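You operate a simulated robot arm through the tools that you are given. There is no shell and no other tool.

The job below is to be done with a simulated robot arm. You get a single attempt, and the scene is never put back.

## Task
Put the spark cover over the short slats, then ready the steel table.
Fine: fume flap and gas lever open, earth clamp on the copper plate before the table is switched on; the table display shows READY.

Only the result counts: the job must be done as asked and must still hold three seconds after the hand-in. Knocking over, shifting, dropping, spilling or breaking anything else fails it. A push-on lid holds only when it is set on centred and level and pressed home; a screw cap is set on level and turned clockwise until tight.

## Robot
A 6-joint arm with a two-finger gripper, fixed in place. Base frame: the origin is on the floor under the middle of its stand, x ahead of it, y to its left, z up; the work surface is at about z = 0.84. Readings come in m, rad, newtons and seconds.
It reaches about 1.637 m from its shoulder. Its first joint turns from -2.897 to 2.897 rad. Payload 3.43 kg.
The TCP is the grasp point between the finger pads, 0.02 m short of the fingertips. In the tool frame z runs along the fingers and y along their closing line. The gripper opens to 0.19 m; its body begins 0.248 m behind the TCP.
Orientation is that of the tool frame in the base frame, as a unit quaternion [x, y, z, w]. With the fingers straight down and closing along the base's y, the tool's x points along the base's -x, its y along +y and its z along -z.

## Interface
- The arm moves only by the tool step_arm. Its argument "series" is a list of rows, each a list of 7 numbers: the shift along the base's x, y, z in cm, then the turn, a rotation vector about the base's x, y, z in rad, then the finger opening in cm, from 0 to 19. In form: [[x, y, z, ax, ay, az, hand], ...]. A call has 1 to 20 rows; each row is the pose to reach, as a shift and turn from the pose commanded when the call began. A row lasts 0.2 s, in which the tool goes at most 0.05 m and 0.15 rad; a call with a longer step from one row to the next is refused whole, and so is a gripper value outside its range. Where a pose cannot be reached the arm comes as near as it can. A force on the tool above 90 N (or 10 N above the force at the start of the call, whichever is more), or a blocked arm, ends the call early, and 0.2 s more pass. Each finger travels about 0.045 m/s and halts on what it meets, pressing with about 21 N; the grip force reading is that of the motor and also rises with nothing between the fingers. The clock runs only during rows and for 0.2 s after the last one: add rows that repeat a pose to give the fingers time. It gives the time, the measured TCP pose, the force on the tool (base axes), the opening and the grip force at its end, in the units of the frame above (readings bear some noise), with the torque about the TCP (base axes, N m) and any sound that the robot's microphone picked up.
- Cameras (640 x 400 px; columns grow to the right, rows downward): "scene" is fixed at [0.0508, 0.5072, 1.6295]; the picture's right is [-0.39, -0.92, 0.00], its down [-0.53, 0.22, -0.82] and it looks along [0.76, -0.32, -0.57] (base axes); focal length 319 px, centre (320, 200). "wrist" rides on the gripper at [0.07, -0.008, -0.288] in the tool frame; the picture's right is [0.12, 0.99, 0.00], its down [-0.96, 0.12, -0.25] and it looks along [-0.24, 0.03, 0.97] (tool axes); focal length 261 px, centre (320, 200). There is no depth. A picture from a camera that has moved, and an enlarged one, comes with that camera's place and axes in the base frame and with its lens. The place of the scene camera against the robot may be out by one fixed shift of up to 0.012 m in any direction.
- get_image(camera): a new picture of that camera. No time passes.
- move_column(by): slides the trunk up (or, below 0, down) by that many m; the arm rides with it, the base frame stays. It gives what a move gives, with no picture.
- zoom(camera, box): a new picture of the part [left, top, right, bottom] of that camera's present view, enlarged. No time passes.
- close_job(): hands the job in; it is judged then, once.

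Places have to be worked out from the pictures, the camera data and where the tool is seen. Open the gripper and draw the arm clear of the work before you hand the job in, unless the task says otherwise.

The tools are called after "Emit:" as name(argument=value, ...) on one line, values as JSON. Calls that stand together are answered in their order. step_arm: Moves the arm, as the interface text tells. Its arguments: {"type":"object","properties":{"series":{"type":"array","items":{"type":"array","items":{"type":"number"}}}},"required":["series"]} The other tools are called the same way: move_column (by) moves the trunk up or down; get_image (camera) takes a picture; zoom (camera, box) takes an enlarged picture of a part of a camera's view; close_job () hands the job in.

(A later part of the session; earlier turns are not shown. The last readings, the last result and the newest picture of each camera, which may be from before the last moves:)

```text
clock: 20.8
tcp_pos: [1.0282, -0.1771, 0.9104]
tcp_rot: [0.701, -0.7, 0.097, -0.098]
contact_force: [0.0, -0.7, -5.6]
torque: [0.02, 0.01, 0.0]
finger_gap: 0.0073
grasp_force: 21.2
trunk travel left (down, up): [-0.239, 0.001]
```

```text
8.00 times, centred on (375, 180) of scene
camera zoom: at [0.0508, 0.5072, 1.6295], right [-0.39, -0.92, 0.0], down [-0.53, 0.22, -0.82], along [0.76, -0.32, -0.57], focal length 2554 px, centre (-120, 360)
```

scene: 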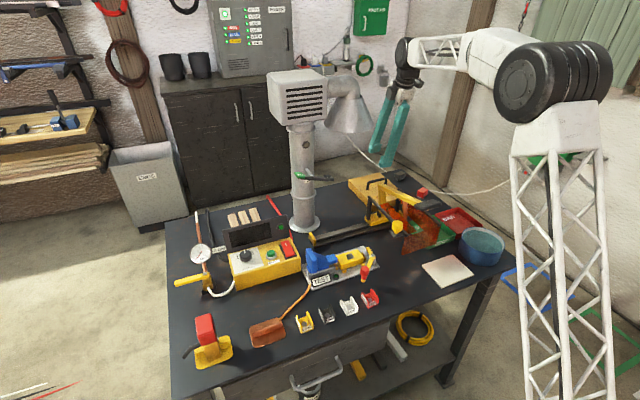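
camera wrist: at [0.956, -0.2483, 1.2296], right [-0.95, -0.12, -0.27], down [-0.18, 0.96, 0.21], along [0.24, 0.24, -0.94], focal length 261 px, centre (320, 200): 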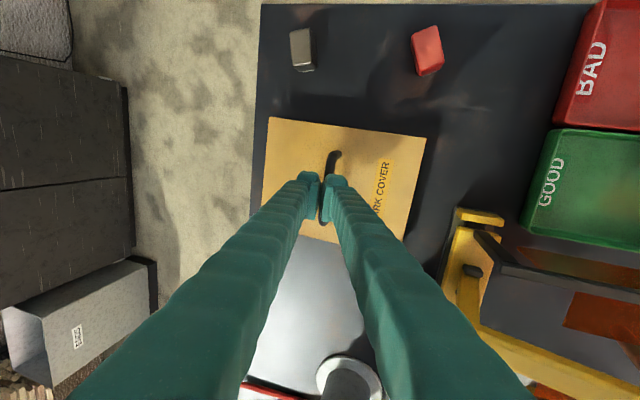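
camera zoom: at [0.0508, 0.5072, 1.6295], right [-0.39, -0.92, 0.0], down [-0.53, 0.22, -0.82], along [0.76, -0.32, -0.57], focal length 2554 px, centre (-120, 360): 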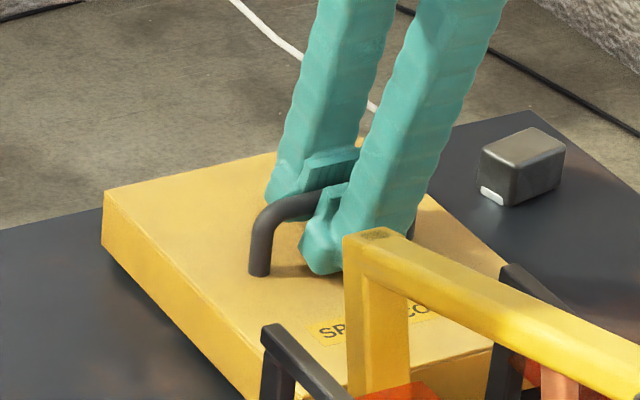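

The load now reads −5.6 N and the handle has risen, so the cover is coming up. I keep lifting slowly.

Emit:
step_arm(series=[[0, 0, 0.2, 0, 0, 0, 0], [0, 0, 0.5, 0, 0, 0, 0], [0, 0, 0.8, 0, 0, 0, 0], [0, 0, 1.1, 0, 0, 0, 0], [0, 0, 1.4, 0, 0, 0, 0], [0, 0, 1.7, 0, 0, 0, 0], [0, 0, 2.0, 0, 0, 0, 0], [0, 0, 2.0, 0, 0, 0, 0]])

Emit:
zoom(camera="scene", box=[335, 145, 415, 210])

Emit:
zoom(camera="wrist", box=[240, 100, 420, 260])

```text
clock: 22.6
tcp_pos: [1.0275, -0.1796, 0.9311]
tcp_rot: [0.7, -0.7, 0.098, -0.098]
contact_force: [-0.4, -0.2, -5.3]
torque: [-0.01, -0.03, 0.01]
finger_gap: 0.0074
grasp_force: 21.0
trunk travel left (down, up): [-0.239, 0.001]
```

```text
6.15 times, centred on (375, 178) of scene
camera zoom: at [0.0508, 0.5072, 1.6295], right [-0.39, -0.92, 0.0], down [-0.53, 0.22, -0.82], along [0.76, -0.32, -0.57], focal length 1965 px, centre (-18, 338)
```

zoom: 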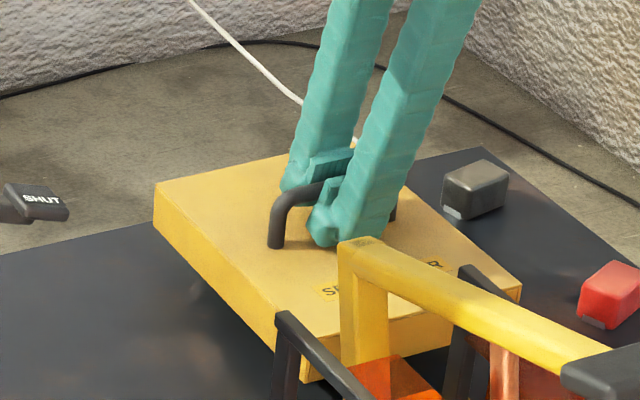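

```text
2.50 times, centred on (330, 180) of wrist
camera zoom: at [0.9567, -0.2488, 1.2107], right [-0.96, -0.12, -0.27], down [-0.18, 0.96, 0.21], along [0.24, 0.24, -0.94], focal length 652 px, centre (295, 250)
```

zoom: 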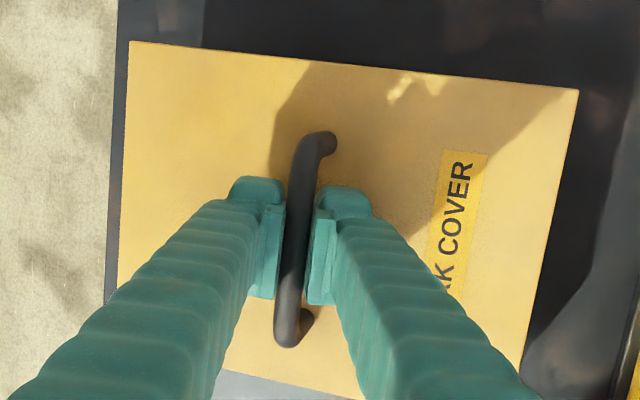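

The cover is lifted cleanly (load ≈5.4 N, gap steady). I raise it gently straight up to clear the saw arm before drawing back toward the robot.

Emit:
step_arm(series=[[0, 0, 0.4, 0, 0, 0, 0], [0, 0, 1.1, 0, 0, 0, 0], [0, 0, 2.1, 0, 0, 0, 0], [0, 0, 3.4, 0, 0, 0, 0], [0, 0, 4.9, 0, 0, 0, 0], [0, 0, 6.6, 0, 0, 0, 0], [0, 0, 8.4, 0, 0, 0, 0], [0, 0, 10.3, 0, 0, 0, 0], [0, 0, 12.3, 0, 0, 0, 0], [0, 0, 14.3, 0, 0, 0, 0], [0, 0, 16.3, 0, 0, 0, 0], [0, 0, 18.3, 0, 0, 0, 0], [0, 0, 20.2, 0, 0, 0, 0], [0, 0, 21.9, 0, 0, 0, 0], [0, 0, 23.4, 0, 0, 0, 0], [0, 0, 24.6, 0, 0, 0, 0], [0, 0, 25.4, 0, 0, 0, 0], [0, 0, 25.8, 0, 0, 0, 0], [0, 0, 26, 0, 0, 0, 0]])

Emit:
get_image(camera="scene")

Emit:
get_image(camera="wrist")

```text
clock: 26.6
tcp_pos: [1.0266, -0.1767, 1.1904]
tcp_rot: [0.7, -0.7, 0.097, -0.097]
contact_force: [0.8, 0.9, -5.1]
torque: [0.02, 0.01, 0.04]
finger_gap: 0.0071
grasp_force: 21.4
trunk travel left (down, up): [-0.239, 0.001]
```

```text
taken
```

scene: 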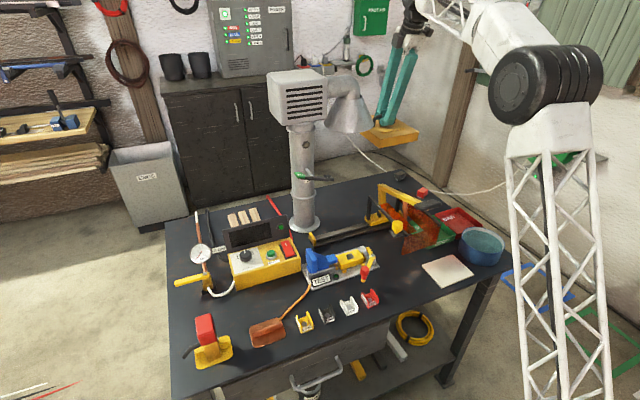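

```text
taken
camera wrist: at [0.9559, -0.2481, 1.4703], right [-0.96, -0.12, -0.27], down [-0.18, 0.96, 0.21], along [0.24, 0.24, -0.94], focal length 261 px, centre (320, 200)
```

wrist: 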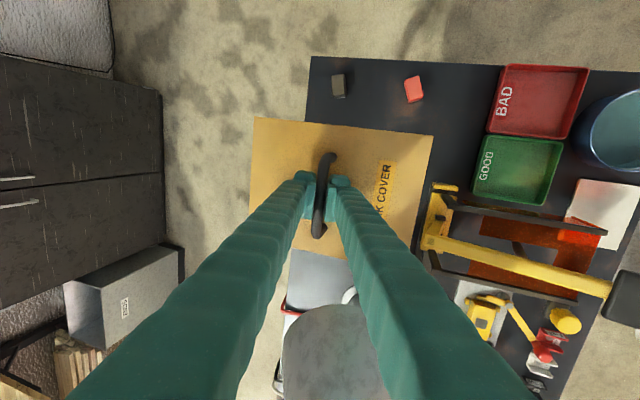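

The cover hangs level with a steady grip. I draw it straight back toward the robot over the saw arm.

Emit:
step_arm(series=[[-0.4, 0, 0, 0, 0, 0, 0], [-1.1, 0, 0, 0, 0, 0, 0], [-2.2, 0, 0, 0, 0, 0, 0], [-3.6, 0, 0, 0, 0, 0, 0], [-5.4, 0, 0, 0, 0, 0, 0], [-7.4, 0, 0, 0, 0, 0, 0], [-9.6, 0, 0, 0, 0, 0, 0], [-12, 0, 0, 0, 0, 0, 0], [-14.5, 0, 0, 0, 0, 0, 0], [-17, 0, 0, 0, 0, 0, 0], [-19.5, 0, 0, 0, 0, 0, 0], [-22, 0, 0, 0, 0, 0, 0], [-24.4, 0, 0, 0, 0, 0, 0], [-26.7, 0, 0, 0, 0, 0, 0], [-28.8, 0, 0, 0, 0, 0, 0], [-30.8, 0, 0, 0, 0, 0, 0], [-32.7, 0, 0, 0, 0, 0, 0], [-34.3, 0, 0, 0, 0, 0, 0], [-35.4, 0, 0, 0, 0, 0, 0], [-36, 0, 0, 0, 0, 0, 0]])

Emit:
get_image(camera="scene")

```text
clock: 30.8
tcp_pos: [0.6672, -0.1796, 1.1923]
tcp_rot: [0.7, -0.7, 0.098, -0.098]
contact_force: [0.6, 0.6, -4.7]
torque: [0.0, 0.01, -0.02]
finger_gap: 0.0069
grasp_force: 20.7
trunk travel left (down, up): [-0.239, 0.001]
```

```text
taken
```

scene: 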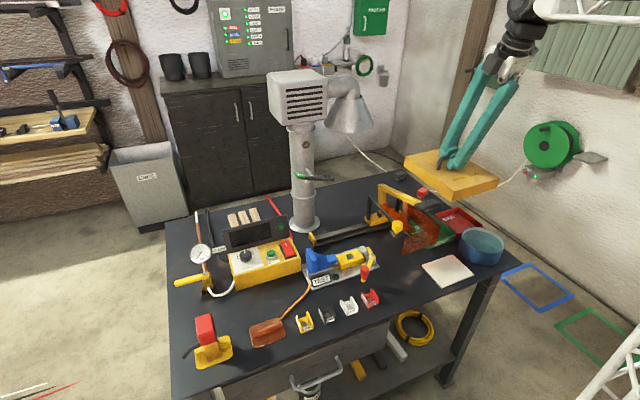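

Grip is steady. I carry the cover left in front of the fume column, keeping well clear of the flap lever.

Emit:
step_arm(series=[[0, 0.4, 0, 0, 0, 0, 0], [0, 1.1, 0, 0, 0, 0, 0], [0, 2.2, 0, 0, 0, 0, 0], [0, 3.6, 0, 0, 0, 0, 0], [0, 5.4, 0, 0, 0, 0, 0], [0, 7.4, 0, 0, 0, 0, 0], [0, 9.6, 0, 0, 0, 0, 0], [0, 12, 0, 0, 0, 0, 0], [0, 14.5, 0, 0, 0, 0, 0], [0, 17, 0, 0, 0, 0, 0], [0, 19.5, 0, 0, 0, 0, 0], [0, 22, 0, 0, 0, 0, 0], [0, 24.5, 0, 0, 0, 0, 0], [0, 26.9, 0, 0, 0, 0, 0], [0, 29.1, 0, 0, 0, 0, 0], [0, 31, 0, 0, 0, 0, 0], [0, 32.6, 0, 0, 0, 0, 0], [0, 33.8, 0, 0, 0, 0, 0], [0, 34.6, 0, 0, 0, 0, 0], [0, 35, 0, 0, 0, 0, 0]])

Emit:
step_arm(series=[[0, 0.4, 0, 0, 0, 0, 0], [0, 1.1, 0, 0, 0, 0, 0], [0, 2.2, 0, 0, 0, 0, 0], [0, 3.6, 0, 0, 0, 0, 0], [0, 5.4, 0, 0, 0, 0, 0], [0, 7.4, 0, 0, 0, 0, 0], [0, 9.6, 0, 0, 0, 0, 0], [0, 11.9, 0, 0, 0, 0, 0], [0, 14.2, 0, 0, 0, 0, 0], [0, 16.3, 0, 0, 0, 0, 0], [0, 18.2, 0, 0, 0, 0, 0], [0, 19.8, 0, 0, 0, 0, 0], [0, 21, 0, 0, 0, 0, 0], [0, 21.8, 0, 0, 0, 0, 0], [0, 22.1, 0, 0, 0, 0, 0]])

Emit:
get_image(camera="scene")

Emit:
get_image(camera="wrist")

```text
clock: 35.0
tcp_pos: [0.6671, 0.1734, 1.1904]
tcp_rot: [0.7, -0.7, 0.099, -0.098]
contact_force: [-0.7, -0.3, -4.3]
torque: [-0.02, -0.03, -0.02]
finger_gap: 0.0072
grasp_force: 20.4
trunk travel left (down, up): [-0.239, 0.001]
```

```text
clock: 38.2
tcp_pos: [0.6683, 0.3931, 1.1913]
tcp_rot: [-0.7, 0.7, -0.099, 0.097]
contact_force: [0.9, 0.4, -5.1]
torque: [-0.01, -0.01, 0.01]
finger_gap: 0.0071
grasp_force: 20.9
trunk travel left (down, up): [-0.239, 0.001]
```

```text
taken
```

scene: 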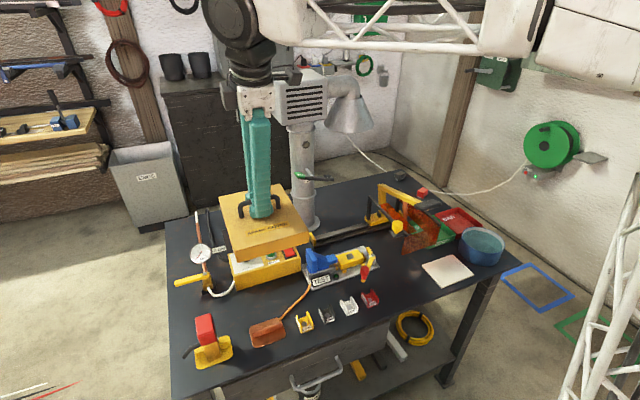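

```text
taken
camera wrist: at [0.5963, 0.3229, 1.4702], right [-0.95, -0.12, -0.27], down [-0.18, 0.96, 0.21], along [0.24, 0.24, -0.94], focal length 261 px, centre (320, 200)
```

wrist: 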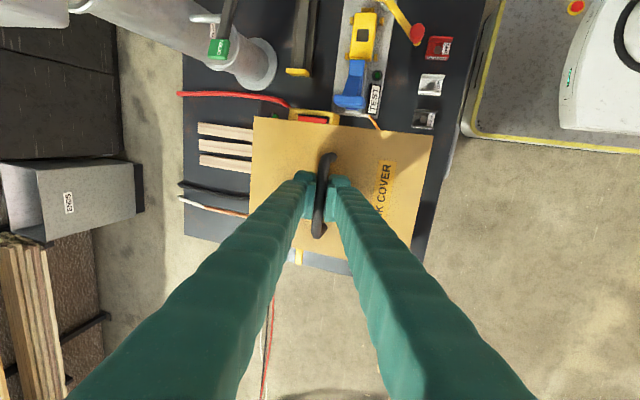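

The slats show at y≈0.333–0.451, x≈0.94–1.115, consistent with earlier. I lower to z≈1.115 (cover bottom ≈1.05, above the display top ≈1.0) and begin moving forward.

Emit:
step_arm(series=[[0, 0, -0.4, 0, 0, 0, 0], [0, 0, -1.2, 0, 0, 0, 0], [0, 0, -2.4, 0, 0, 0, 0], [0, 0, -3.9, 0, 0, 0, 0], [0, 0, -5.4, 0, 0, 0, 0], [0, 0, -6.6, 0, 0, 0, 0], [0, 0, -7.3, 0, 0, 0, 0], [0.4, 0, -7.6, 0, 0, 0, 0], [1.2, 0, -7.6, 0, 0, 0, 0], [2.4, 0, -7.6, 0, 0, 0, 0], [4, 0, -7.6, 0, 0, 0, 0], [6, 0, -7.6, 0, 0, 0, 0], [8, 0, -7.6, 0, 0, 0, 0], [10, 0, -7.6, 0, 0, 0, 0], [12, 0, -7.6, 0, 0, 0, 0], [14, 0, -7.6, 0, 0, 0, 0], [15.8, 0, -7.6, 0, 0, 0, 0], [17.2, 0, -7.6, 0, 0, 0, 0], [18.2, 0, -7.6, 0, 0, 0, 0], [18.7, 0, -7.6, 0, 0, 0, 0]])

Emit:
get_image(camera="scene")

Emit:
get_image(camera="wrist")

```text
clock: 42.4
tcp_pos: [0.8549, 0.394, 1.1142]
tcp_rot: [0.701, -0.7, 0.098, -0.097]
contact_force: [-0.6, -0.2, -5.9]
torque: [-0.03, 0.0, 0.01]
finger_gap: 0.0072
grasp_force: 21.5
trunk travel left (down, up): [-0.239, 0.001]
```

```text
taken
```

scene: 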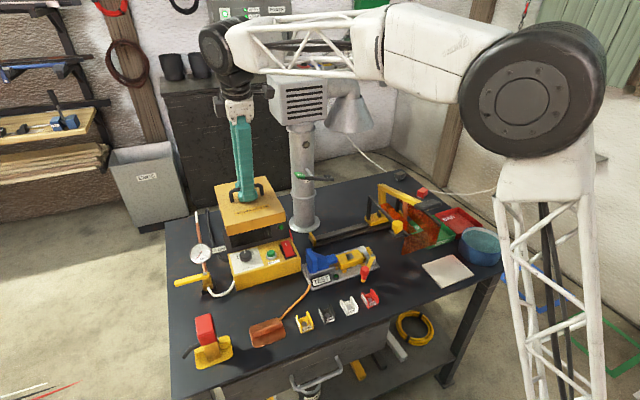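

```text
taken
camera wrist: at [0.7836, 0.323, 1.394], right [-0.96, -0.12, -0.27], down [-0.18, 0.96, 0.21], along [0.24, 0.24, -0.94], focal length 261 px, centre (320, 200)
```

wrist: 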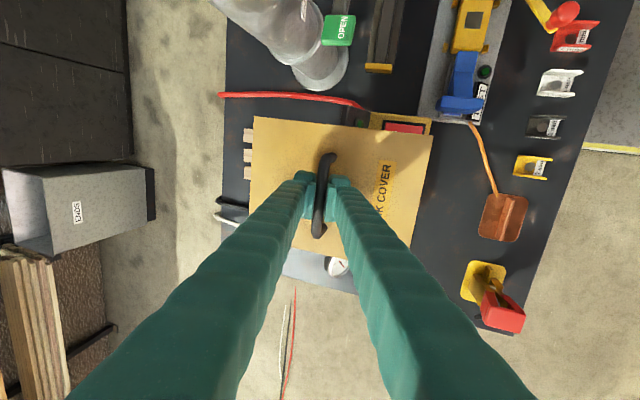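

The approach is clear: forearm above the fan box, cover above the display. I continue forward to x≈1.028, directly over the slats.

Emit:
step_arm(series=[[0.4, 0, 0, 0, 0, 0, 0], [1.2, 0, 0, 0, 0, 0, 0], [2.4, 0, 0, 0, 0, 0, 0], [4, 0, 0, 0, 0, 0, 0], [5.9, 0, 0, 0, 0, 0, 0], [7.9, 0, 0, 0, 0, 0, 0], [9.9, 0, 0, 0, 0, 0, 0], [11.8, -0.1, 0, 0, 0, 0, 0], [13.6, -0.1, 0, 0, 0, 0, 0], [15.2, -0.1, 0, 0, 0, 0, 0], [16.4, -0.1, 0, 0, 0, 0, 0], [17.1, -0.1, 0, 0, 0, 0, 0], [17.3, -0.1, 0, 0, 0, 0, 0]])

Emit:
get_image(camera="scene")

Emit:
get_image(camera="wrist")

```text
clock: 45.2
tcp_pos: [1.0278, 0.3931, 1.1143]
tcp_rot: [0.701, -0.7, 0.098, -0.097]
contact_force: [0.9, 0.3, -4.9]
torque: [-0.01, 0.01, -0.01]
finger_gap: 0.0069
grasp_force: 20.9
trunk travel left (down, up): [-0.239, 0.001]
```

```text
taken
```

scene: 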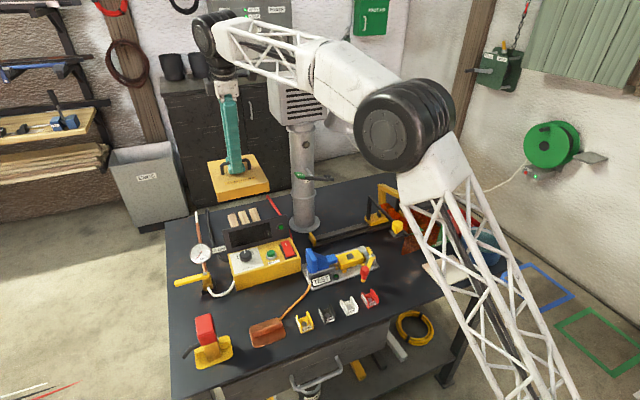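

```text
taken
camera wrist: at [0.9557, 0.3224, 1.3936], right [-0.96, -0.12, -0.27], down [-0.18, 0.96, 0.21], along [0.24, 0.24, -0.94], focal length 261 px, centre (320, 200)
```

wrist: 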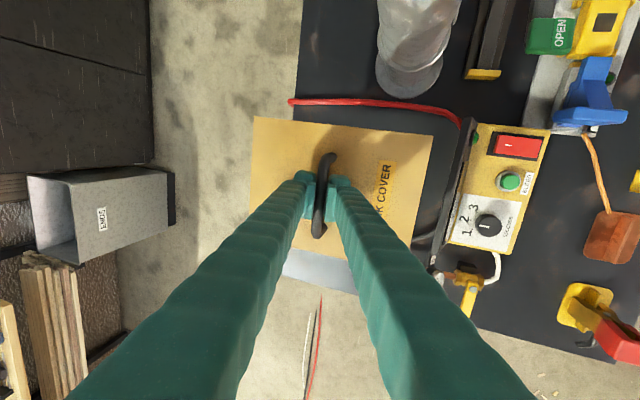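

The cover is over the slats, with about 5 cm gap to the display's back edge. I lower it straight down, slowing near the table.

Emit:
step_arm(series=[[0, 0, -0.4, 0, 0, 0, 0], [0, 0, -1.1, 0, 0, 0, 0], [0, 0, -2.1, 0, 0, 0, 0], [0, 0, -3.4, 0, 0, 0, 0], [0, 0, -4.9, 0, 0, 0, 0], [0, 0, -6.4, 0, 0, 0, 0], [0, 0, -7.9, 0, 0, 0, 0], [0, 0, -9.4, 0, 0, 0, 0], [0, 0, -10.8, 0, 0, 0, 0], [0, 0, -12, 0, 0, 0, 0], [0, 0, -13, 0, 0, 0, 0], [0, 0, -13.7, 0, 0, 0, 0], [0, 0, -14, 0, 0, 0, 0]])

Emit:
get_image(camera="scene")

Emit:
get_image(camera="wrist")

```text
clock: 48.0
tcp_pos: [1.0282, 0.3906, 0.9748]
tcp_rot: [0.7, -0.7, 0.099, -0.097]
contact_force: [0.4, 0.2, -4.5]
torque: [0.01, -0.04, 0.02]
finger_gap: 0.0069
grasp_force: 20.8
trunk travel left (down, up): [-0.239, 0.001]
```

```text
taken
```

scene: 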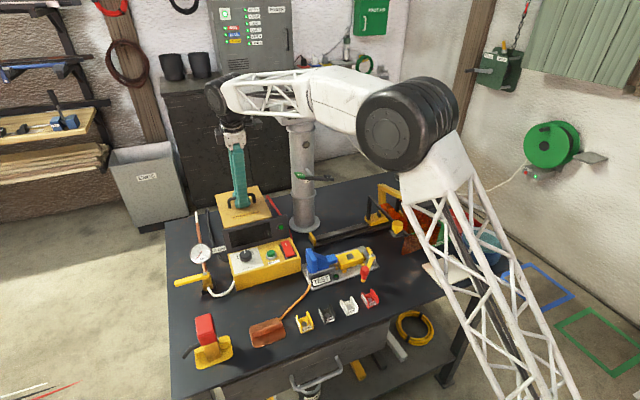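

```text
taken
camera wrist: at [0.9566, 0.3218, 1.254], right [-0.96, -0.12, -0.27], down [-0.18, 0.96, 0.21], along [0.24, 0.24, -0.94], focal length 261 px, centre (320, 200)
```

wrist: 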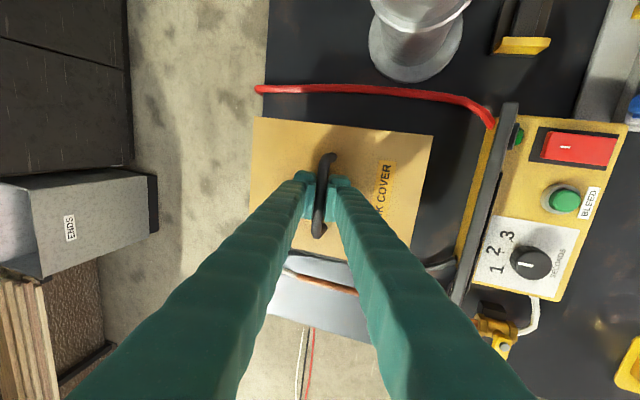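

All clear, no contact. I continue down slowly to just above resting height.

Emit:
step_arm(series=[[0, 0, -0.4, 0, 0, 0, 0], [0, 0, -1.1, 0, 0, 0, 0], [0, 0, -2.0, 0, 0, 0, 0], [0, 0, -3.0, 0, 0, 0, 0], [0, 0, -4.0, 0, 0, 0, 0], [0, 0, -4.9, 0, 0, 0, 0], [0, 0, -5.6, 0, 0, 0, 0], [0, 0, -6.0, 0, 0, 0, 0], [0, 0, -6.2, 0, 0, 0, 0]])

Emit:
zoom(camera="wrist", box=[220, 60, 500, 300])

Emit:
zoom(camera="scene", box=[200, 150, 300, 250])

```text
clock: 50.0
tcp_pos: [1.0281, 0.392, 0.9117]
tcp_rot: [-0.7, 0.7, -0.099, 0.097]
contact_force: [0.2, -0.8, -5.6]
torque: [0.0, -0.02, -0.01]
finger_gap: 0.0072
grasp_force: 20.7
trunk travel left (down, up): [-0.239, 0.001]
```

```text
1.67 times, centred on (360, 180) of wrist
camera zoom: at [0.9565, 0.3216, 1.1913], right [-0.96, -0.12, -0.27], down [-0.18, 0.96, 0.21], along [0.24, 0.24, -0.94], focal length 434 px, centre (253, 233)
```

zoom: 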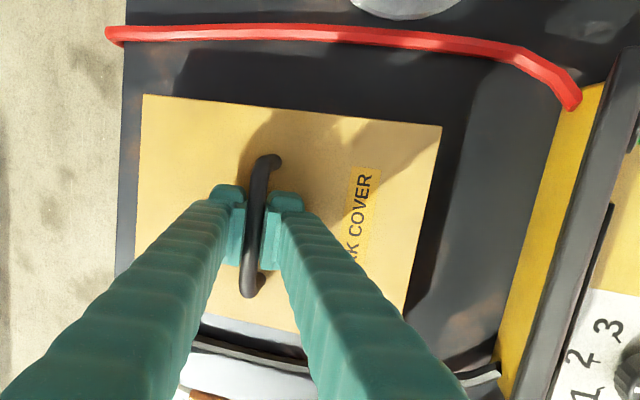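

```text
4.00 times, centred on (250, 200) of scene
camera zoom: at [0.0508, 0.5072, 1.6295], right [-0.39, -0.92, 0.0], down [-0.53, 0.22, -0.82], along [0.76, -0.32, -0.57], focal length 1277 px, centre (600, 200)
```

zoom: 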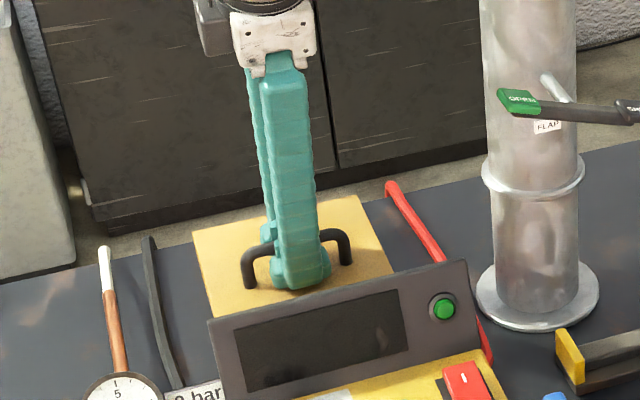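

Still carrying the load, a few millimetres above the bench. I lower in small steps until it rests.

Emit:
step_arm(series=[[0, 0, -0.2, 0, 0, 0, 0], [0, 0, -0.4, 0, 0, 0, 0], [0, 0, -0.5, 0, 0, 0, 0]])

Emit:
step_arm(series=[[0, 0, -0.1, 0, 0, 0, 0], [0, 0, -0.2, 0, 0, 0, 0]])

```text
clock: 50.8
tcp_pos: [1.0276, 0.3922, 0.9081]
tcp_rot: [0.701, -0.7, 0.098, -0.097]
contact_force: [-0.3, 0.3, -4.8]
torque: [-0.03, -0.01, -0.01]
finger_gap: 0.007
grasp_force: 21.1
trunk travel left (down, up): [-0.239, 0.001]
```

```text
clock: 51.4
tcp_pos: [1.0271, 0.3924, 0.9062]
tcp_rot: [0.701, -0.7, 0.099, -0.097]
contact_force: [0.0, 0.6, -3.9]
torque: [0.09, 0.01, -0.03]
finger_gap: 0.007
grasp_force: 21.8
trunk travel left (down, up): [-0.239, 0.001]
```

Emit:
step_arm(series=[[0, 0, -0.1, 0, 0, 0, 0], [0, 0, -0.2, 0, 0, 0, 0], [0, 0, -0.3, 0, 0, 0, 0]])

```text
clock: 52.2
tcp_pos: [1.0282, 0.3911, 0.9051]
tcp_rot: [0.7, -0.7, 0.099, -0.099]
contact_force: [0.0, -0.9, 12.8]
torque: [-0.06, 0.04, -0.06]
finger_gap: 0.007
grasp_force: 20.8
trunk travel left (down, up): [-0.239, 0.001]
```

The reading flipped to +12.8 N at the original resting height, so the cover is down flat on the bench. I ease off, open the fingers, and withdraw along the tool axis.

Emit:
step_arm(series=[[0, 0, 0.2, 0, 0, 0, 0], [0, 0, 0.2, 0, 0, 0, 1.5], [0, 0, 0.2, 0, 0, 0, 2.6], [0, 0, 0.2, 0, 0, 0, 3.4], [0, 0, 0.2, 0, 0, 0, 3.4]])

Emit:
step_arm(series=[[-0.3, 0, 1.0, 0, 0, 0, 3.4], [-0.8, 0, 2.8, 0, 0, 0, 3.4], [-1.4, 0, 5, 0, 0, 0, 3.4], [-2.3, 0, 8, 0, 0, 0, 3.4], [-3.4, 0, 12, 0, 0, 0, 3.4]])

Emit:
get_image(camera="wrist")

Emit:
get_image(camera="scene")

```text
clock: 53.4
tcp_pos: [1.0277, 0.3919, 0.9053]
tcp_rot: [0.701, -0.7, 0.099, -0.097]
contact_force: [-0.2, 0.2, -0.8]
torque: [0.0, -0.01, 0.02]
finger_gap: 0.0339
grasp_force: 0.1
trunk travel left (down, up): [-0.239, 0.001]
```

```text
clock: 54.6
tcp_pos: [0.9934, 0.3926, 1.0254]
tcp_rot: [0.701, -0.7, 0.098, -0.096]
contact_force: [0.5, 0.2, -1.0]
torque: [-0.08, 0.07, -0.01]
finger_gap: 0.0342
grasp_force: 0.0
trunk travel left (down, up): [-0.239, 0.001]
```

```text
taken
camera wrist: at [0.9225, 0.3226, 1.3054], right [-0.96, -0.12, -0.27], down [-0.18, 0.96, 0.21], along [0.24, 0.24, -0.94], focal length 261 px, centre (320, 200)
```

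wrist: 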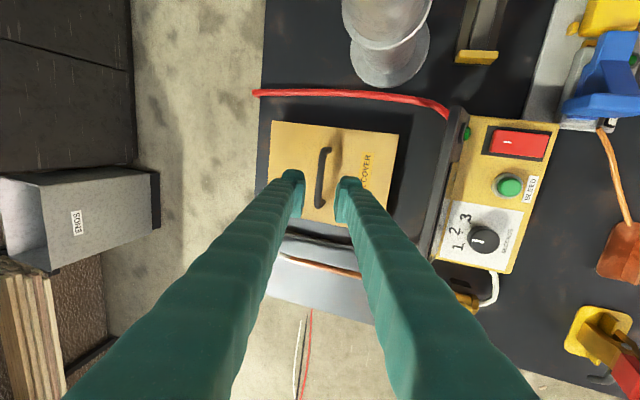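

```text
taken
```

scene: 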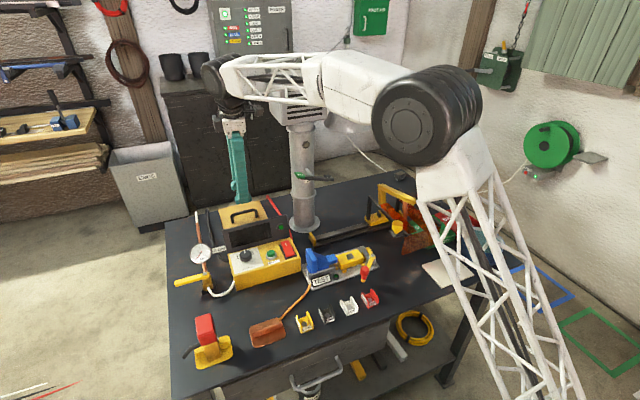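

The cover sits squared over the slats with none showing. I back the hand out up and toward the robot, then look at the flap lever.

Emit:
step_arm(series=[[-1, 0, 3, 0, 0, 0, 3], [-3, 0, 6.5, 0, 0, 0, 2], [-6, 0, 10, 0, 0, 0, 1], [-10, 0, 11, 0, 0, 0, 0], [-14.5, 0, 11, 0, 0, 0, 0], [-19, 0, 11, 0, 0, 0, 0], [-23.5, 0, 11, 0, 0, 0, 0], [-28, 0, 11, 0, 0, 0, 0], [-32, 0, 11, 0, 0, 0, 0], [-34, -3, 11, 0, 0, 0, 0], [-36, -7, 11, 0, 0, 0, 0], [-37, -11, 11, 0, 0, 0, 0], [-37, -13, 11, 0, 0, 0, 0]])

Emit:
get_image(camera="wrist")

Emit:
get_image(camera="scene")

```text
clock: 57.4
tcp_pos: [0.6231, 0.2611, 1.1344]
tcp_rot: [-0.7, 0.7, -0.098, 0.098]
contact_force: [-0.6, 0.3, 0.2]
torque: [-0.06, 0.01, -0.03]
finger_gap: 0.0
grasp_force: 21.1
trunk travel left (down, up): [-0.239, 0.001]
```

```text
taken
camera wrist: at [0.5516, 0.1911, 1.4134], right [-0.95, -0.12, -0.27], down [-0.18, 0.96, 0.21], along [0.24, 0.24, -0.94], focal length 261 px, centre (320, 200)
```

wrist: 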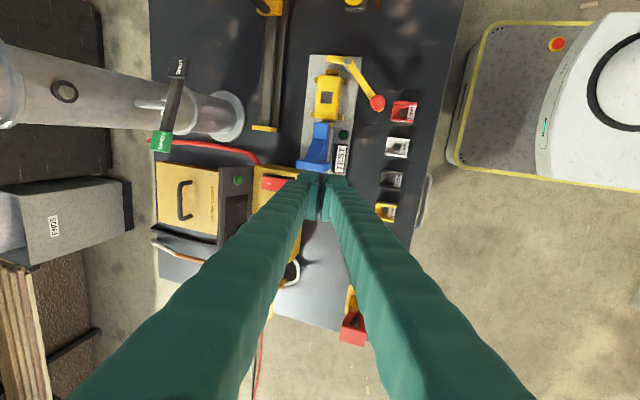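

```text
taken
```

scene: 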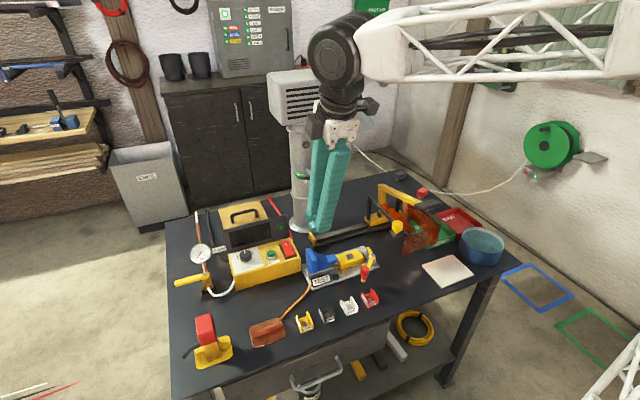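

Good side-on view of the flap lever; I enlarge it, and check the cover from here too.

Emit:
zoom(camera="wrist", box=[120, 40, 240, 170])

Emit:
zoom(camera="wrist", box=[140, 130, 300, 270])

```text
3.08 times, centred on (180, 105) of wrist
camera zoom: at [0.5516, 0.1911, 1.4134], right [-0.95, -0.12, -0.27], down [-0.18, 0.96, 0.21], along [0.24, 0.24, -0.94], focal length 802 px, centre (751, 492)
```

zoom: 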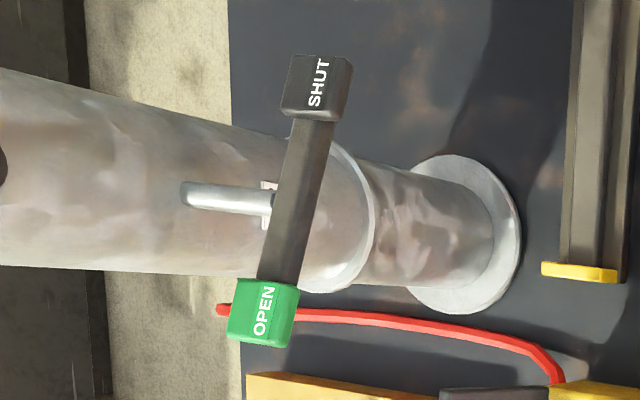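

```text
2.86 times, centred on (220, 200) of wrist
camera zoom: at [0.5516, 0.1911, 1.4134], right [-0.95, -0.12, -0.27], down [-0.18, 0.96, 0.21], along [0.24, 0.24, -0.94], focal length 745 px, centre (606, 200)
```

zoom: 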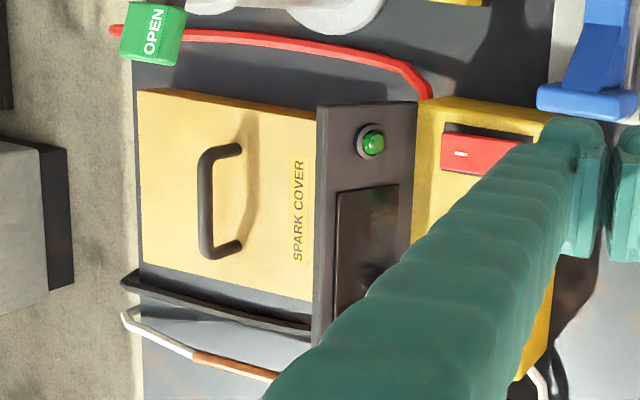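

I locate the OPEN tab at about (0.848, 0.228, 1.13), tilted up with the SHUT end down, pivoting about a shaft along x at z≈1.112. I move the closed fingertips above the OPEN tab to press it down.

Emit:
step_arm(series=[[2, -0.5, 3, 0, 0, 0, 0], [6, -1, 5, 0, 0, 0, 0], [10.5, -1.5, 5.2, 0, 0, 0, 0], [15, -2, 5.2, 0, 0, 0, 0], [19, -2.7, 5.2, 0, 0, 0, 0], [22, -2.9, 5.2, 0, 0, 0, 0], [23.4, -2.9, 5.2, 0, 0, 0, 0]])

Emit:
get_image(camera="wrist")

Emit:
zoom(camera="scene", box=[260, 60, 380, 240])

```text
clock: 59.0
tcp_pos: [0.8581, 0.2313, 1.1882]
tcp_rot: [-0.7, 0.701, -0.098, 0.098]
contact_force: [-0.3, -0.2, 0.3]
torque: [-0.05, -0.01, 0.01]
finger_gap: 0.0002
grasp_force: 21.5
trunk travel left (down, up): [-0.239, 0.001]
```

```text
taken
camera wrist: at [0.7866, 0.1621, 1.4678], right [-0.95, -0.12, -0.27], down [-0.18, 0.96, 0.21], along [0.24, 0.24, -0.94], focal length 261 px, centre (320, 200)
```

wrist: 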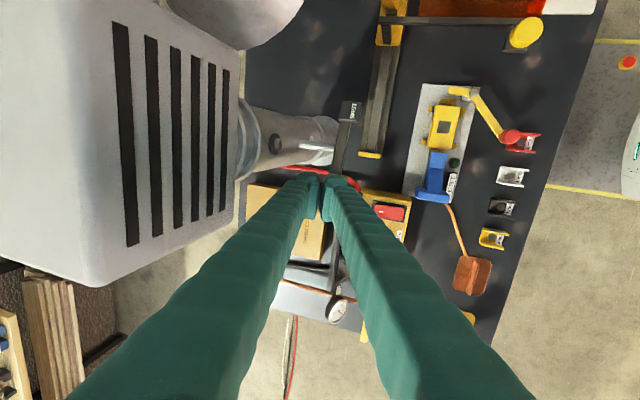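

```text
2.22 times, centred on (320, 150) of scene
camera zoom: at [0.0508, 0.5072, 1.6295], right [-0.39, -0.92, 0.0], down [-0.53, 0.22, -0.82], along [0.76, -0.32, -0.57], focal length 710 px, centre (320, 311)
```

zoom: 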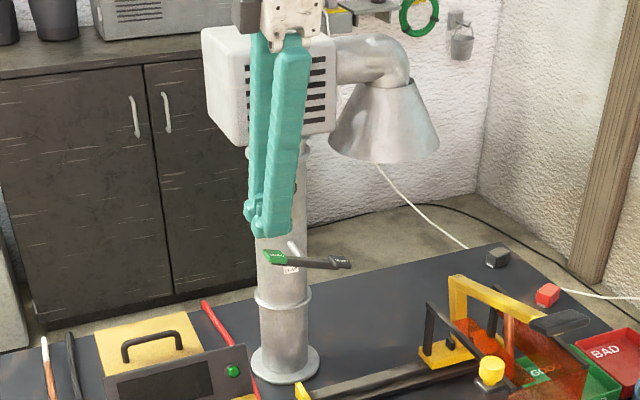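

The tips are right above the OPEN tab. I lower step by step while watching the force.

Emit:
step_arm(series=[[0, 0, -1, 0, 0, 0, 0], [0, 0, -2, 0, 0, 0, 0], [0, 0, -2.5, 0, 0, 0, 0]])

Emit:
step_arm(series=[[0, 0, -0.5, 0, 0, 0, 0], [0, 0, -1, 0, 0, 0, 0]])

Emit:
zoom(camera="scene", box=[280, 130, 360, 210])

```text
clock: 59.8
tcp_pos: [0.8578, 0.2324, 1.1634]
tcp_rot: [-0.7, 0.701, -0.098, 0.098]
contact_force: [-0.9, 0.3, -0.5]
torque: [0.02, -0.01, -0.04]
finger_gap: 0.0
grasp_force: 21.0
trunk travel left (down, up): [-0.239, 0.001]
```

```text
clock: 60.4
tcp_pos: [0.8575, 0.2327, 1.1532]
tcp_rot: [0.7, -0.7, 0.098, -0.098]
contact_force: [-1.1, -0.6, 0.2]
torque: [0.01, -0.03, 0.0]
finger_gap: 0.0002
grasp_force: 20.8
trunk travel left (down, up): [-0.239, 0.001]
```

```text
5.00 times, centred on (320, 170) of scene
camera zoom: at [0.0508, 0.5072, 1.6295], right [-0.39, -0.92, 0.0], down [-0.53, 0.22, -0.82], along [0.76, -0.32, -0.57], focal length 1596 px, centre (320, 350)
```

zoom: 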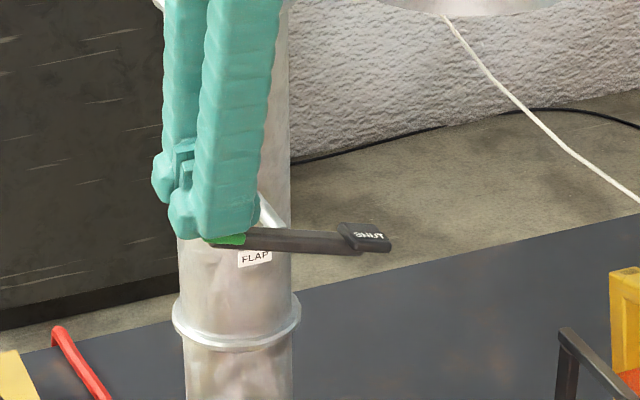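

Almost touching. I continue down in small steps.

Emit:
step_arm(series=[[0, 0, -0.5, 0, 0, 0, 0], [0, 0, -1, 0, 0, 0, 0]])

Emit:
step_arm(series=[[0, 0, -0.4, 0, 0, 0, 0], [0, 0, -0.8, 0, 0, 0, 0]])

Emit:
zoom(camera="scene", box=[280, 130, 360, 210])

```text
clock: 61.0
tcp_pos: [0.8564, 0.2323, 1.1426]
tcp_rot: [-0.7, 0.7, -0.099, 0.098]
contact_force: [0.6, 0.1, 1.2]
torque: [0.0, -0.01, 0.02]
finger_gap: 0.0
grasp_force: 20.7
trunk travel left (down, up): [-0.239, 0.001]
```

```text
clock: 61.6
tcp_pos: [0.857, 0.2327, 1.1342]
tcp_rot: [0.7, -0.7, 0.098, -0.097]
contact_force: [0.4, -0.6, -0.1]
torque: [-0.01, -0.02, -0.01]
finger_gap: 0.0002
grasp_force: 21.2
trunk travel left (down, up): [-0.239, 0.001]
```

```text
5.00 times, centred on (320, 170) of scene
camera zoom: at [0.0508, 0.5072, 1.6295], right [-0.39, -0.92, 0.0], down [-0.53, 0.22, -0.82], along [0.76, -0.32, -0.57], focal length 1596 px, centre (320, 350)
```

zoom: 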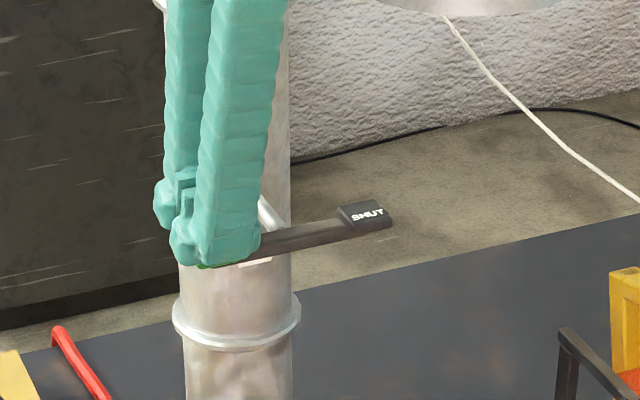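

The lever is rotating (SHUT end rising) with little resistance. I keep pressing down until it meets its stop.

Emit:
step_arm(series=[[0, 0, -0.4, 0, 0, 0, 0], [0, 0, -0.8, 0, 0, 0, 0], [0, 0, -1.2, 0, 0, 0, 0]])

Emit:
step_arm(series=[[0, 0, -0.3, 0, 0, 0, 0], [0, 0, -0.6, 0, 0, 0, 0]])

Emit:
zoom(camera="scene", box=[280, 130, 360, 210])

```text
clock: 62.4
tcp_pos: [0.8576, 0.2324, 1.1209]
tcp_rot: [0.7, -0.7, 0.099, -0.098]
contact_force: [-1.1, -0.1, 3.4]
torque: [-0.01, 0.05, -0.05]
finger_gap: 0.0
grasp_force: 21.6
trunk travel left (down, up): [-0.239, 0.001]
```

```text
clock: 63.0
tcp_pos: [0.8579, 0.2322, 1.1221]
tcp_rot: [0.7, -0.7, 0.1, -0.1]
contact_force: [-5.0, -0.1, 42.7]
torque: [-0.57, 0.51, 0.04]
finger_gap: 0.0
grasp_force: 21.2
trunk travel left (down, up): [-0.239, 0.001]
```

```text
5.00 times, centred on (320, 170) of scene
camera zoom: at [0.0508, 0.5072, 1.6295], right [-0.39, -0.92, 0.0], down [-0.53, 0.22, -0.82], along [0.76, -0.32, -0.57], focal length 1596 px, centre (320, 350)
```

zoom: 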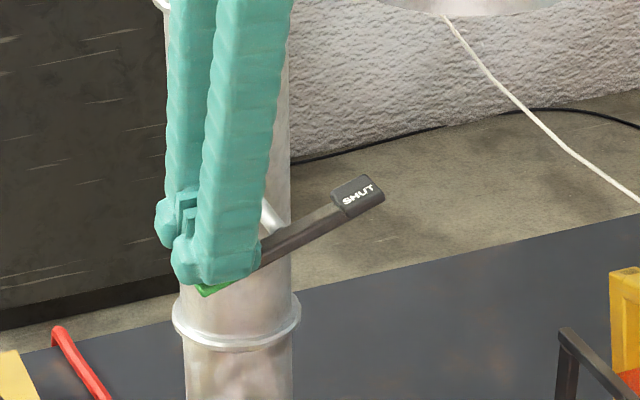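

The lever reached its stop (force jumped to 43 N). I lift off and check that it stays in the open position.

Emit:
step_arm(series=[[0, 0, 1, 0, 0, 0, 0], [0, 0, 3, 0, 0, 0, 0], [0, 0, 6, 0, 0, 0, 0], [-2, 0, 8, 0, 0, 0, 0], [-6, 0, 8, 0, 0, 0, 0]])

Emit:
zoom(camera="scene", box=[280, 130, 360, 210])

```text
clock: 64.2
tcp_pos: [0.7977, 0.2337, 1.195]
tcp_rot: [-0.7, 0.7, -0.098, 0.097]
contact_force: [0.9, 0.8, -0.6]
torque: [0.02, 0.14, 0.0]
finger_gap: 0.0
grasp_force: 21.0
trunk travel left (down, up): [-0.239, 0.001]
```

```text
5.00 times, centred on (320, 170) of scene
camera zoom: at [0.0508, 0.5072, 1.6295], right [-0.39, -0.92, 0.0], down [-0.53, 0.22, -0.82], along [0.76, -0.32, -0.57], focal length 1596 px, centre (320, 350)
```

zoom: 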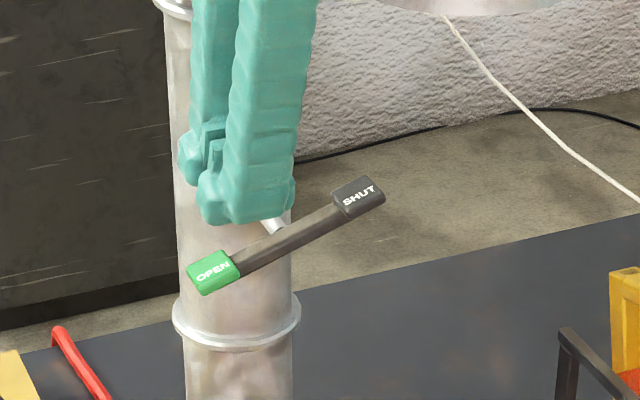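

The flap lever holds with OPEN pressed down. Next is the gas valve: I straighten the hand and move left above the valve for a close view.

Emit:
step_arm(series=[[-3, 3, 0, 0, 0.1, 0, 0], [-6, 7, 0, 0, 0.2, 0, 0], [-8, 11, -1, 0, 0.28, 0, 0], [-10, 15, -2, 0, 0.28, 0, 0], [-11, 19, -3, 0, 0.28, 0, 0], [-12, 23, -3, 0, 0.28, 0, 0], [-12, 27, -3, 0, 0.28, 0, 0], [-12, 29, -3, 0, 0.28, 0, 0]])

Emit:
get_image(camera="wrist")

Emit:
zoom(camera="scene", box=[165, 210, 265, 310])

```text
clock: 66.0
tcp_pos: [0.6787, 0.5235, 1.1665]
tcp_rot: [-0.707, 0.707, 0.0, -0.002]
contact_force: [0.4, 0.0, -0.4]
torque: [0.05, 0.04, 0.02]
finger_gap: 0.0
grasp_force: 20.9
trunk travel left (down, up): [-0.239, 0.001]
```

```text
taken
camera wrist: at [0.6863, 0.4532, 1.4541], right [-0.99, -0.12, 0.0], down [-0.11, 0.96, 0.25], along [-0.03, 0.24, -0.97], focal length 261 px, centre (320, 200)
```

wrist: 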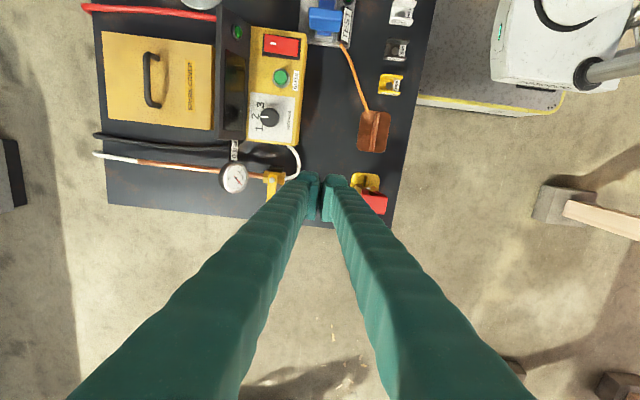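

```text
4.00 times, centred on (215, 260) of scene
camera zoom: at [0.0508, 0.5072, 1.6295], right [-0.39, -0.92, 0.0], down [-0.53, 0.22, -0.82], along [0.76, -0.32, -0.57], focal length 1277 px, centre (740, -40)
```

zoom: 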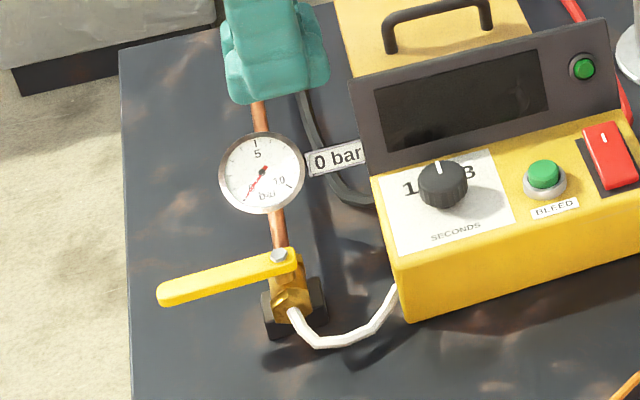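

The fingers block the view of the valve. I turn the hand back by 90° and open it so the camera sees between the fingers.

Emit:
step_arm(series=[[0, 0, 0, 0, 0, -0.1428, 2], [0, 0, 0, 0, 0, -0.2856, 4], [-1, 0.5, 0, 0, 0, -0.4284, 6], [-2, 1, 0, 0, 0, -0.5712, 8], [-3, 1.5, 0, 0, 0, -0.714, 10], [-4, 2, 0, 0, 0, -0.8568, 12], [-5, 2.5, 0, 0, 0, -0.9996, 14], [-6, 3, 0, 0, 0, -1.1424, 16], [-7, 3.5, 0, 0, 0, -1.2852, 17], [-8, 4, 0, 0, 0, -1.428, 18], [-8, 4, 0, 0, 0, -1.5708, 19], [-8, 4, 0, 0, 0, -1.5708, 19]])

Emit:
get_image(camera="wrist")

```text
clock: 68.6
tcp_pos: [0.5964, 0.5627, 1.1662]
tcp_rot: [0.001, 1.0, 0.0, -0.001]
contact_force: [-0.2, 0.2, -0.4]
torque: [0.0, 0.0, 0.01]
finger_gap: 0.19
grasp_force: 0.1
trunk travel left (down, up): [-0.239, 0.001]
```

```text
taken
camera wrist: at [0.5266, 0.5538, 1.4539], right [-0.12, 0.99, 0.0], down [0.96, 0.11, 0.25], along [0.24, 0.03, -0.97], focal length 261 px, centre (320, 200)
```

wrist: 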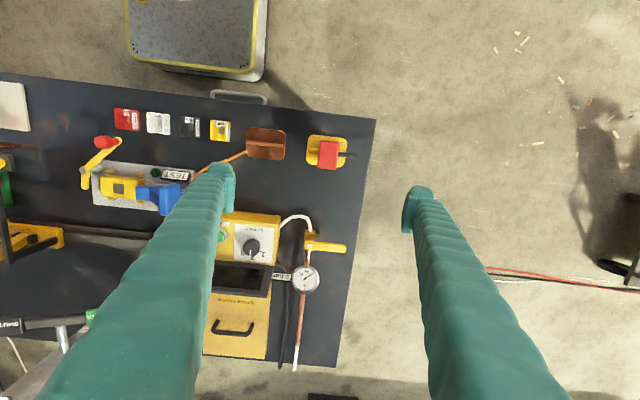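

Now the valve, clamp and copper plate are all in view; I enlarge each.

Emit:
zoom(camera="wrist", box=[260, 200, 380, 310])

Emit:
zoom(camera="wrist", box=[230, 110, 370, 190])

```text
3.64 times, centred on (320, 255) of wrist
camera zoom: at [0.5266, 0.5538, 1.4539], right [-0.12, 0.99, 0.0], down [0.96, 0.11, 0.25], along [0.24, 0.03, -0.97], focal length 948 px, centre (320, 0)
```

zoom: 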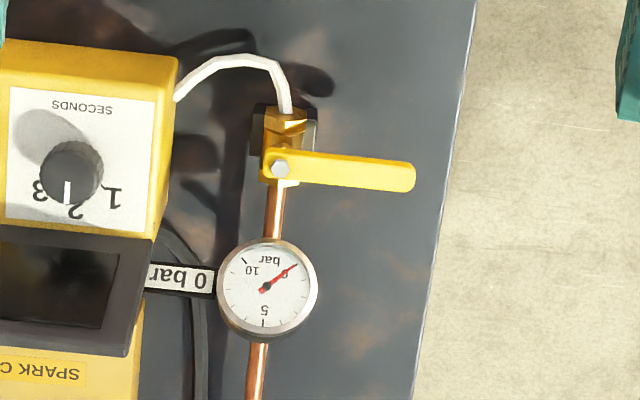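

```text
4.57 times, centred on (300, 150) of wrist
camera zoom: at [0.5266, 0.5538, 1.4539], right [-0.12, 0.99, 0.0], down [0.96, 0.11, 0.25], along [0.24, 0.03, -0.97], focal length 1192 px, centre (411, 429)
```

zoom: 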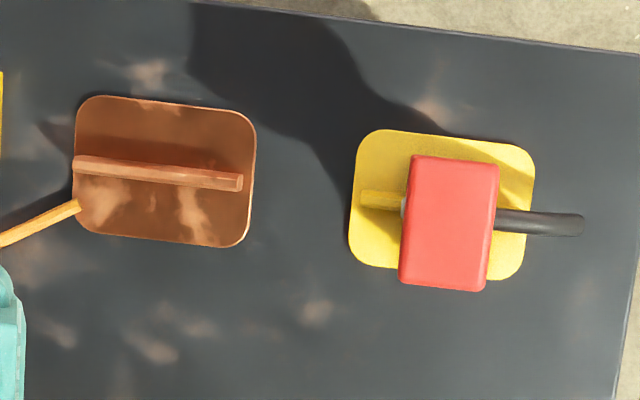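

The gas lever pivots at about (0.771, 0.559, z≈0.905) and points left (+y), across the pipe; the gauge at x≈0.845 blocks a swing away from me, so it should swing toward the robot (−x). I close the fingers and bring them down on the far side of the lever tip.

Emit:
step_arm(series=[[3, 1, 0, 0, 0, 0, 17], [6, 2, 0, 0, 0, 0, 15], [9, 3, 0, 0, 0, 0, 13], [12, 4, 0, 0, 0, 0, 11], [15, 5, 0, 0, 0, 0, 9], [18, 6, 0, 0, 0, 0, 7], [20, 7, 0, 0, 0, 0, 5], [21.6, 7.4, 0, 0, 0, 0, 3], [21.6, 7.4, -2, 0, 0, 0, 1], [21.6, 7.4, -5, 0, 0, 0, 0], [21.6, 7.4, -8, 0, 0, 0, 0], [21.6, 7.4, -11, 0, 0, 0, 0], [21.6, 7.4, -14, 0, 0, 0, 0]])

Emit:
get_image(camera="wrist")

Emit:
zoom(camera="scene", box=[140, 190, 260, 310])

```text
clock: 71.4
tcp_pos: [0.8155, 0.6362, 1.0244]
tcp_rot: [0.0, 1.0, 0.001, 0.0]
contact_force: [-0.6, 0.3, -0.2]
torque: [0.01, -0.04, -0.05]
finger_gap: 0.0001
grasp_force: 21.1
trunk travel left (down, up): [-0.239, 0.001]
```

```text
taken
camera wrist: at [0.7439, 0.6277, 1.3134], right [-0.12, 0.99, 0.0], down [0.96, 0.11, 0.25], along [0.24, 0.03, -0.97], focal length 261 px, centre (320, 200)
```

wrist: 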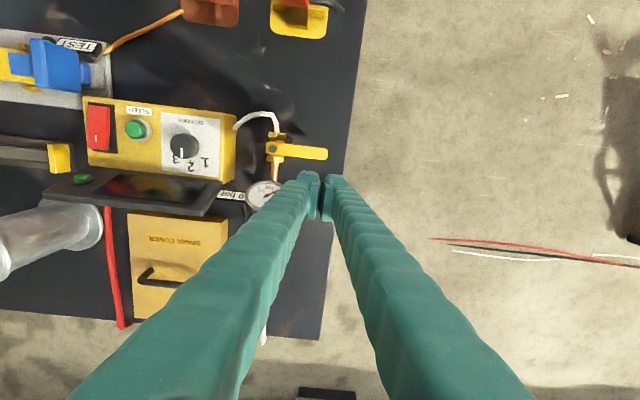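

```text
3.33 times, centred on (200, 250) of scene
camera zoom: at [0.0508, 0.5072, 1.6295], right [-0.39, -0.92, 0.0], down [-0.53, 0.22, -0.82], along [0.76, -0.32, -0.57], focal length 1064 px, centre (720, 33)
```

zoom: 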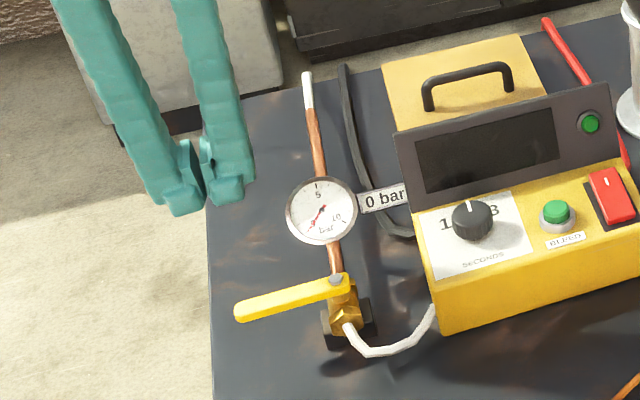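

Position matches. I lower the closed fingers beside the lever tip to about z≈0.90.

Emit:
step_arm(series=[[0, 0, -4, 0, 0, 0, 0], [0, 0, -8, 0, 0, 0, 0], [0, 0, -11, 0, 0, 0, 0], [0, 0, -12.4, 0, 0, 0, 0]])

Emit:
get_image(camera="wrist")

Emit:
zoom(camera="scene", box=[140, 190, 260, 310])

```text
clock: 72.4
tcp_pos: [0.8154, 0.6361, 0.9031]
tcp_rot: [0.0, 1.0, 0.002, 0.0]
contact_force: [-0.4, -0.1, -0.2]
torque: [0.02, -0.03, -0.03]
finger_gap: 0.0
grasp_force: 21.4
trunk travel left (down, up): [-0.239, 0.001]
```

```text
taken
camera wrist: at [0.7442, 0.6268, 1.1909], right [-0.12, 0.99, 0.0], down [0.96, 0.11, 0.25], along [0.25, 0.03, -0.97], focal length 261 px, centre (320, 200)
```

wrist: 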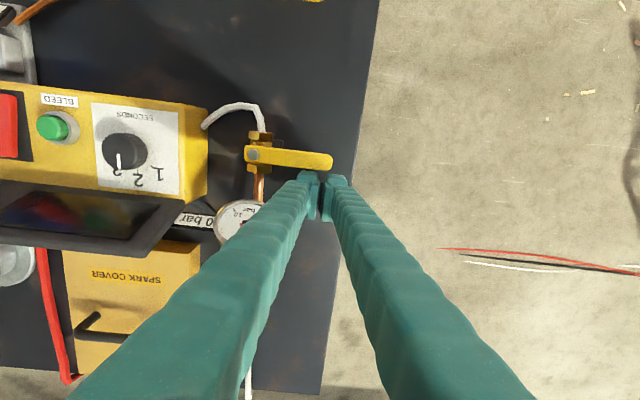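

```text
3.33 times, centred on (200, 250) of scene
camera zoom: at [0.0508, 0.5072, 1.6295], right [-0.39, -0.92, 0.0], down [-0.53, 0.22, -0.82], along [0.76, -0.32, -0.57], focal length 1064 px, centre (720, 33)
```

zoom: 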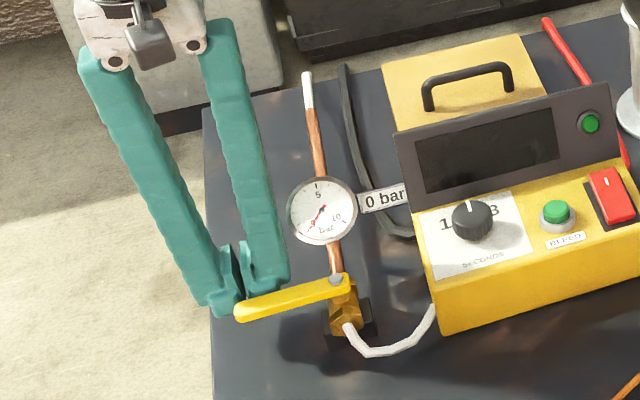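

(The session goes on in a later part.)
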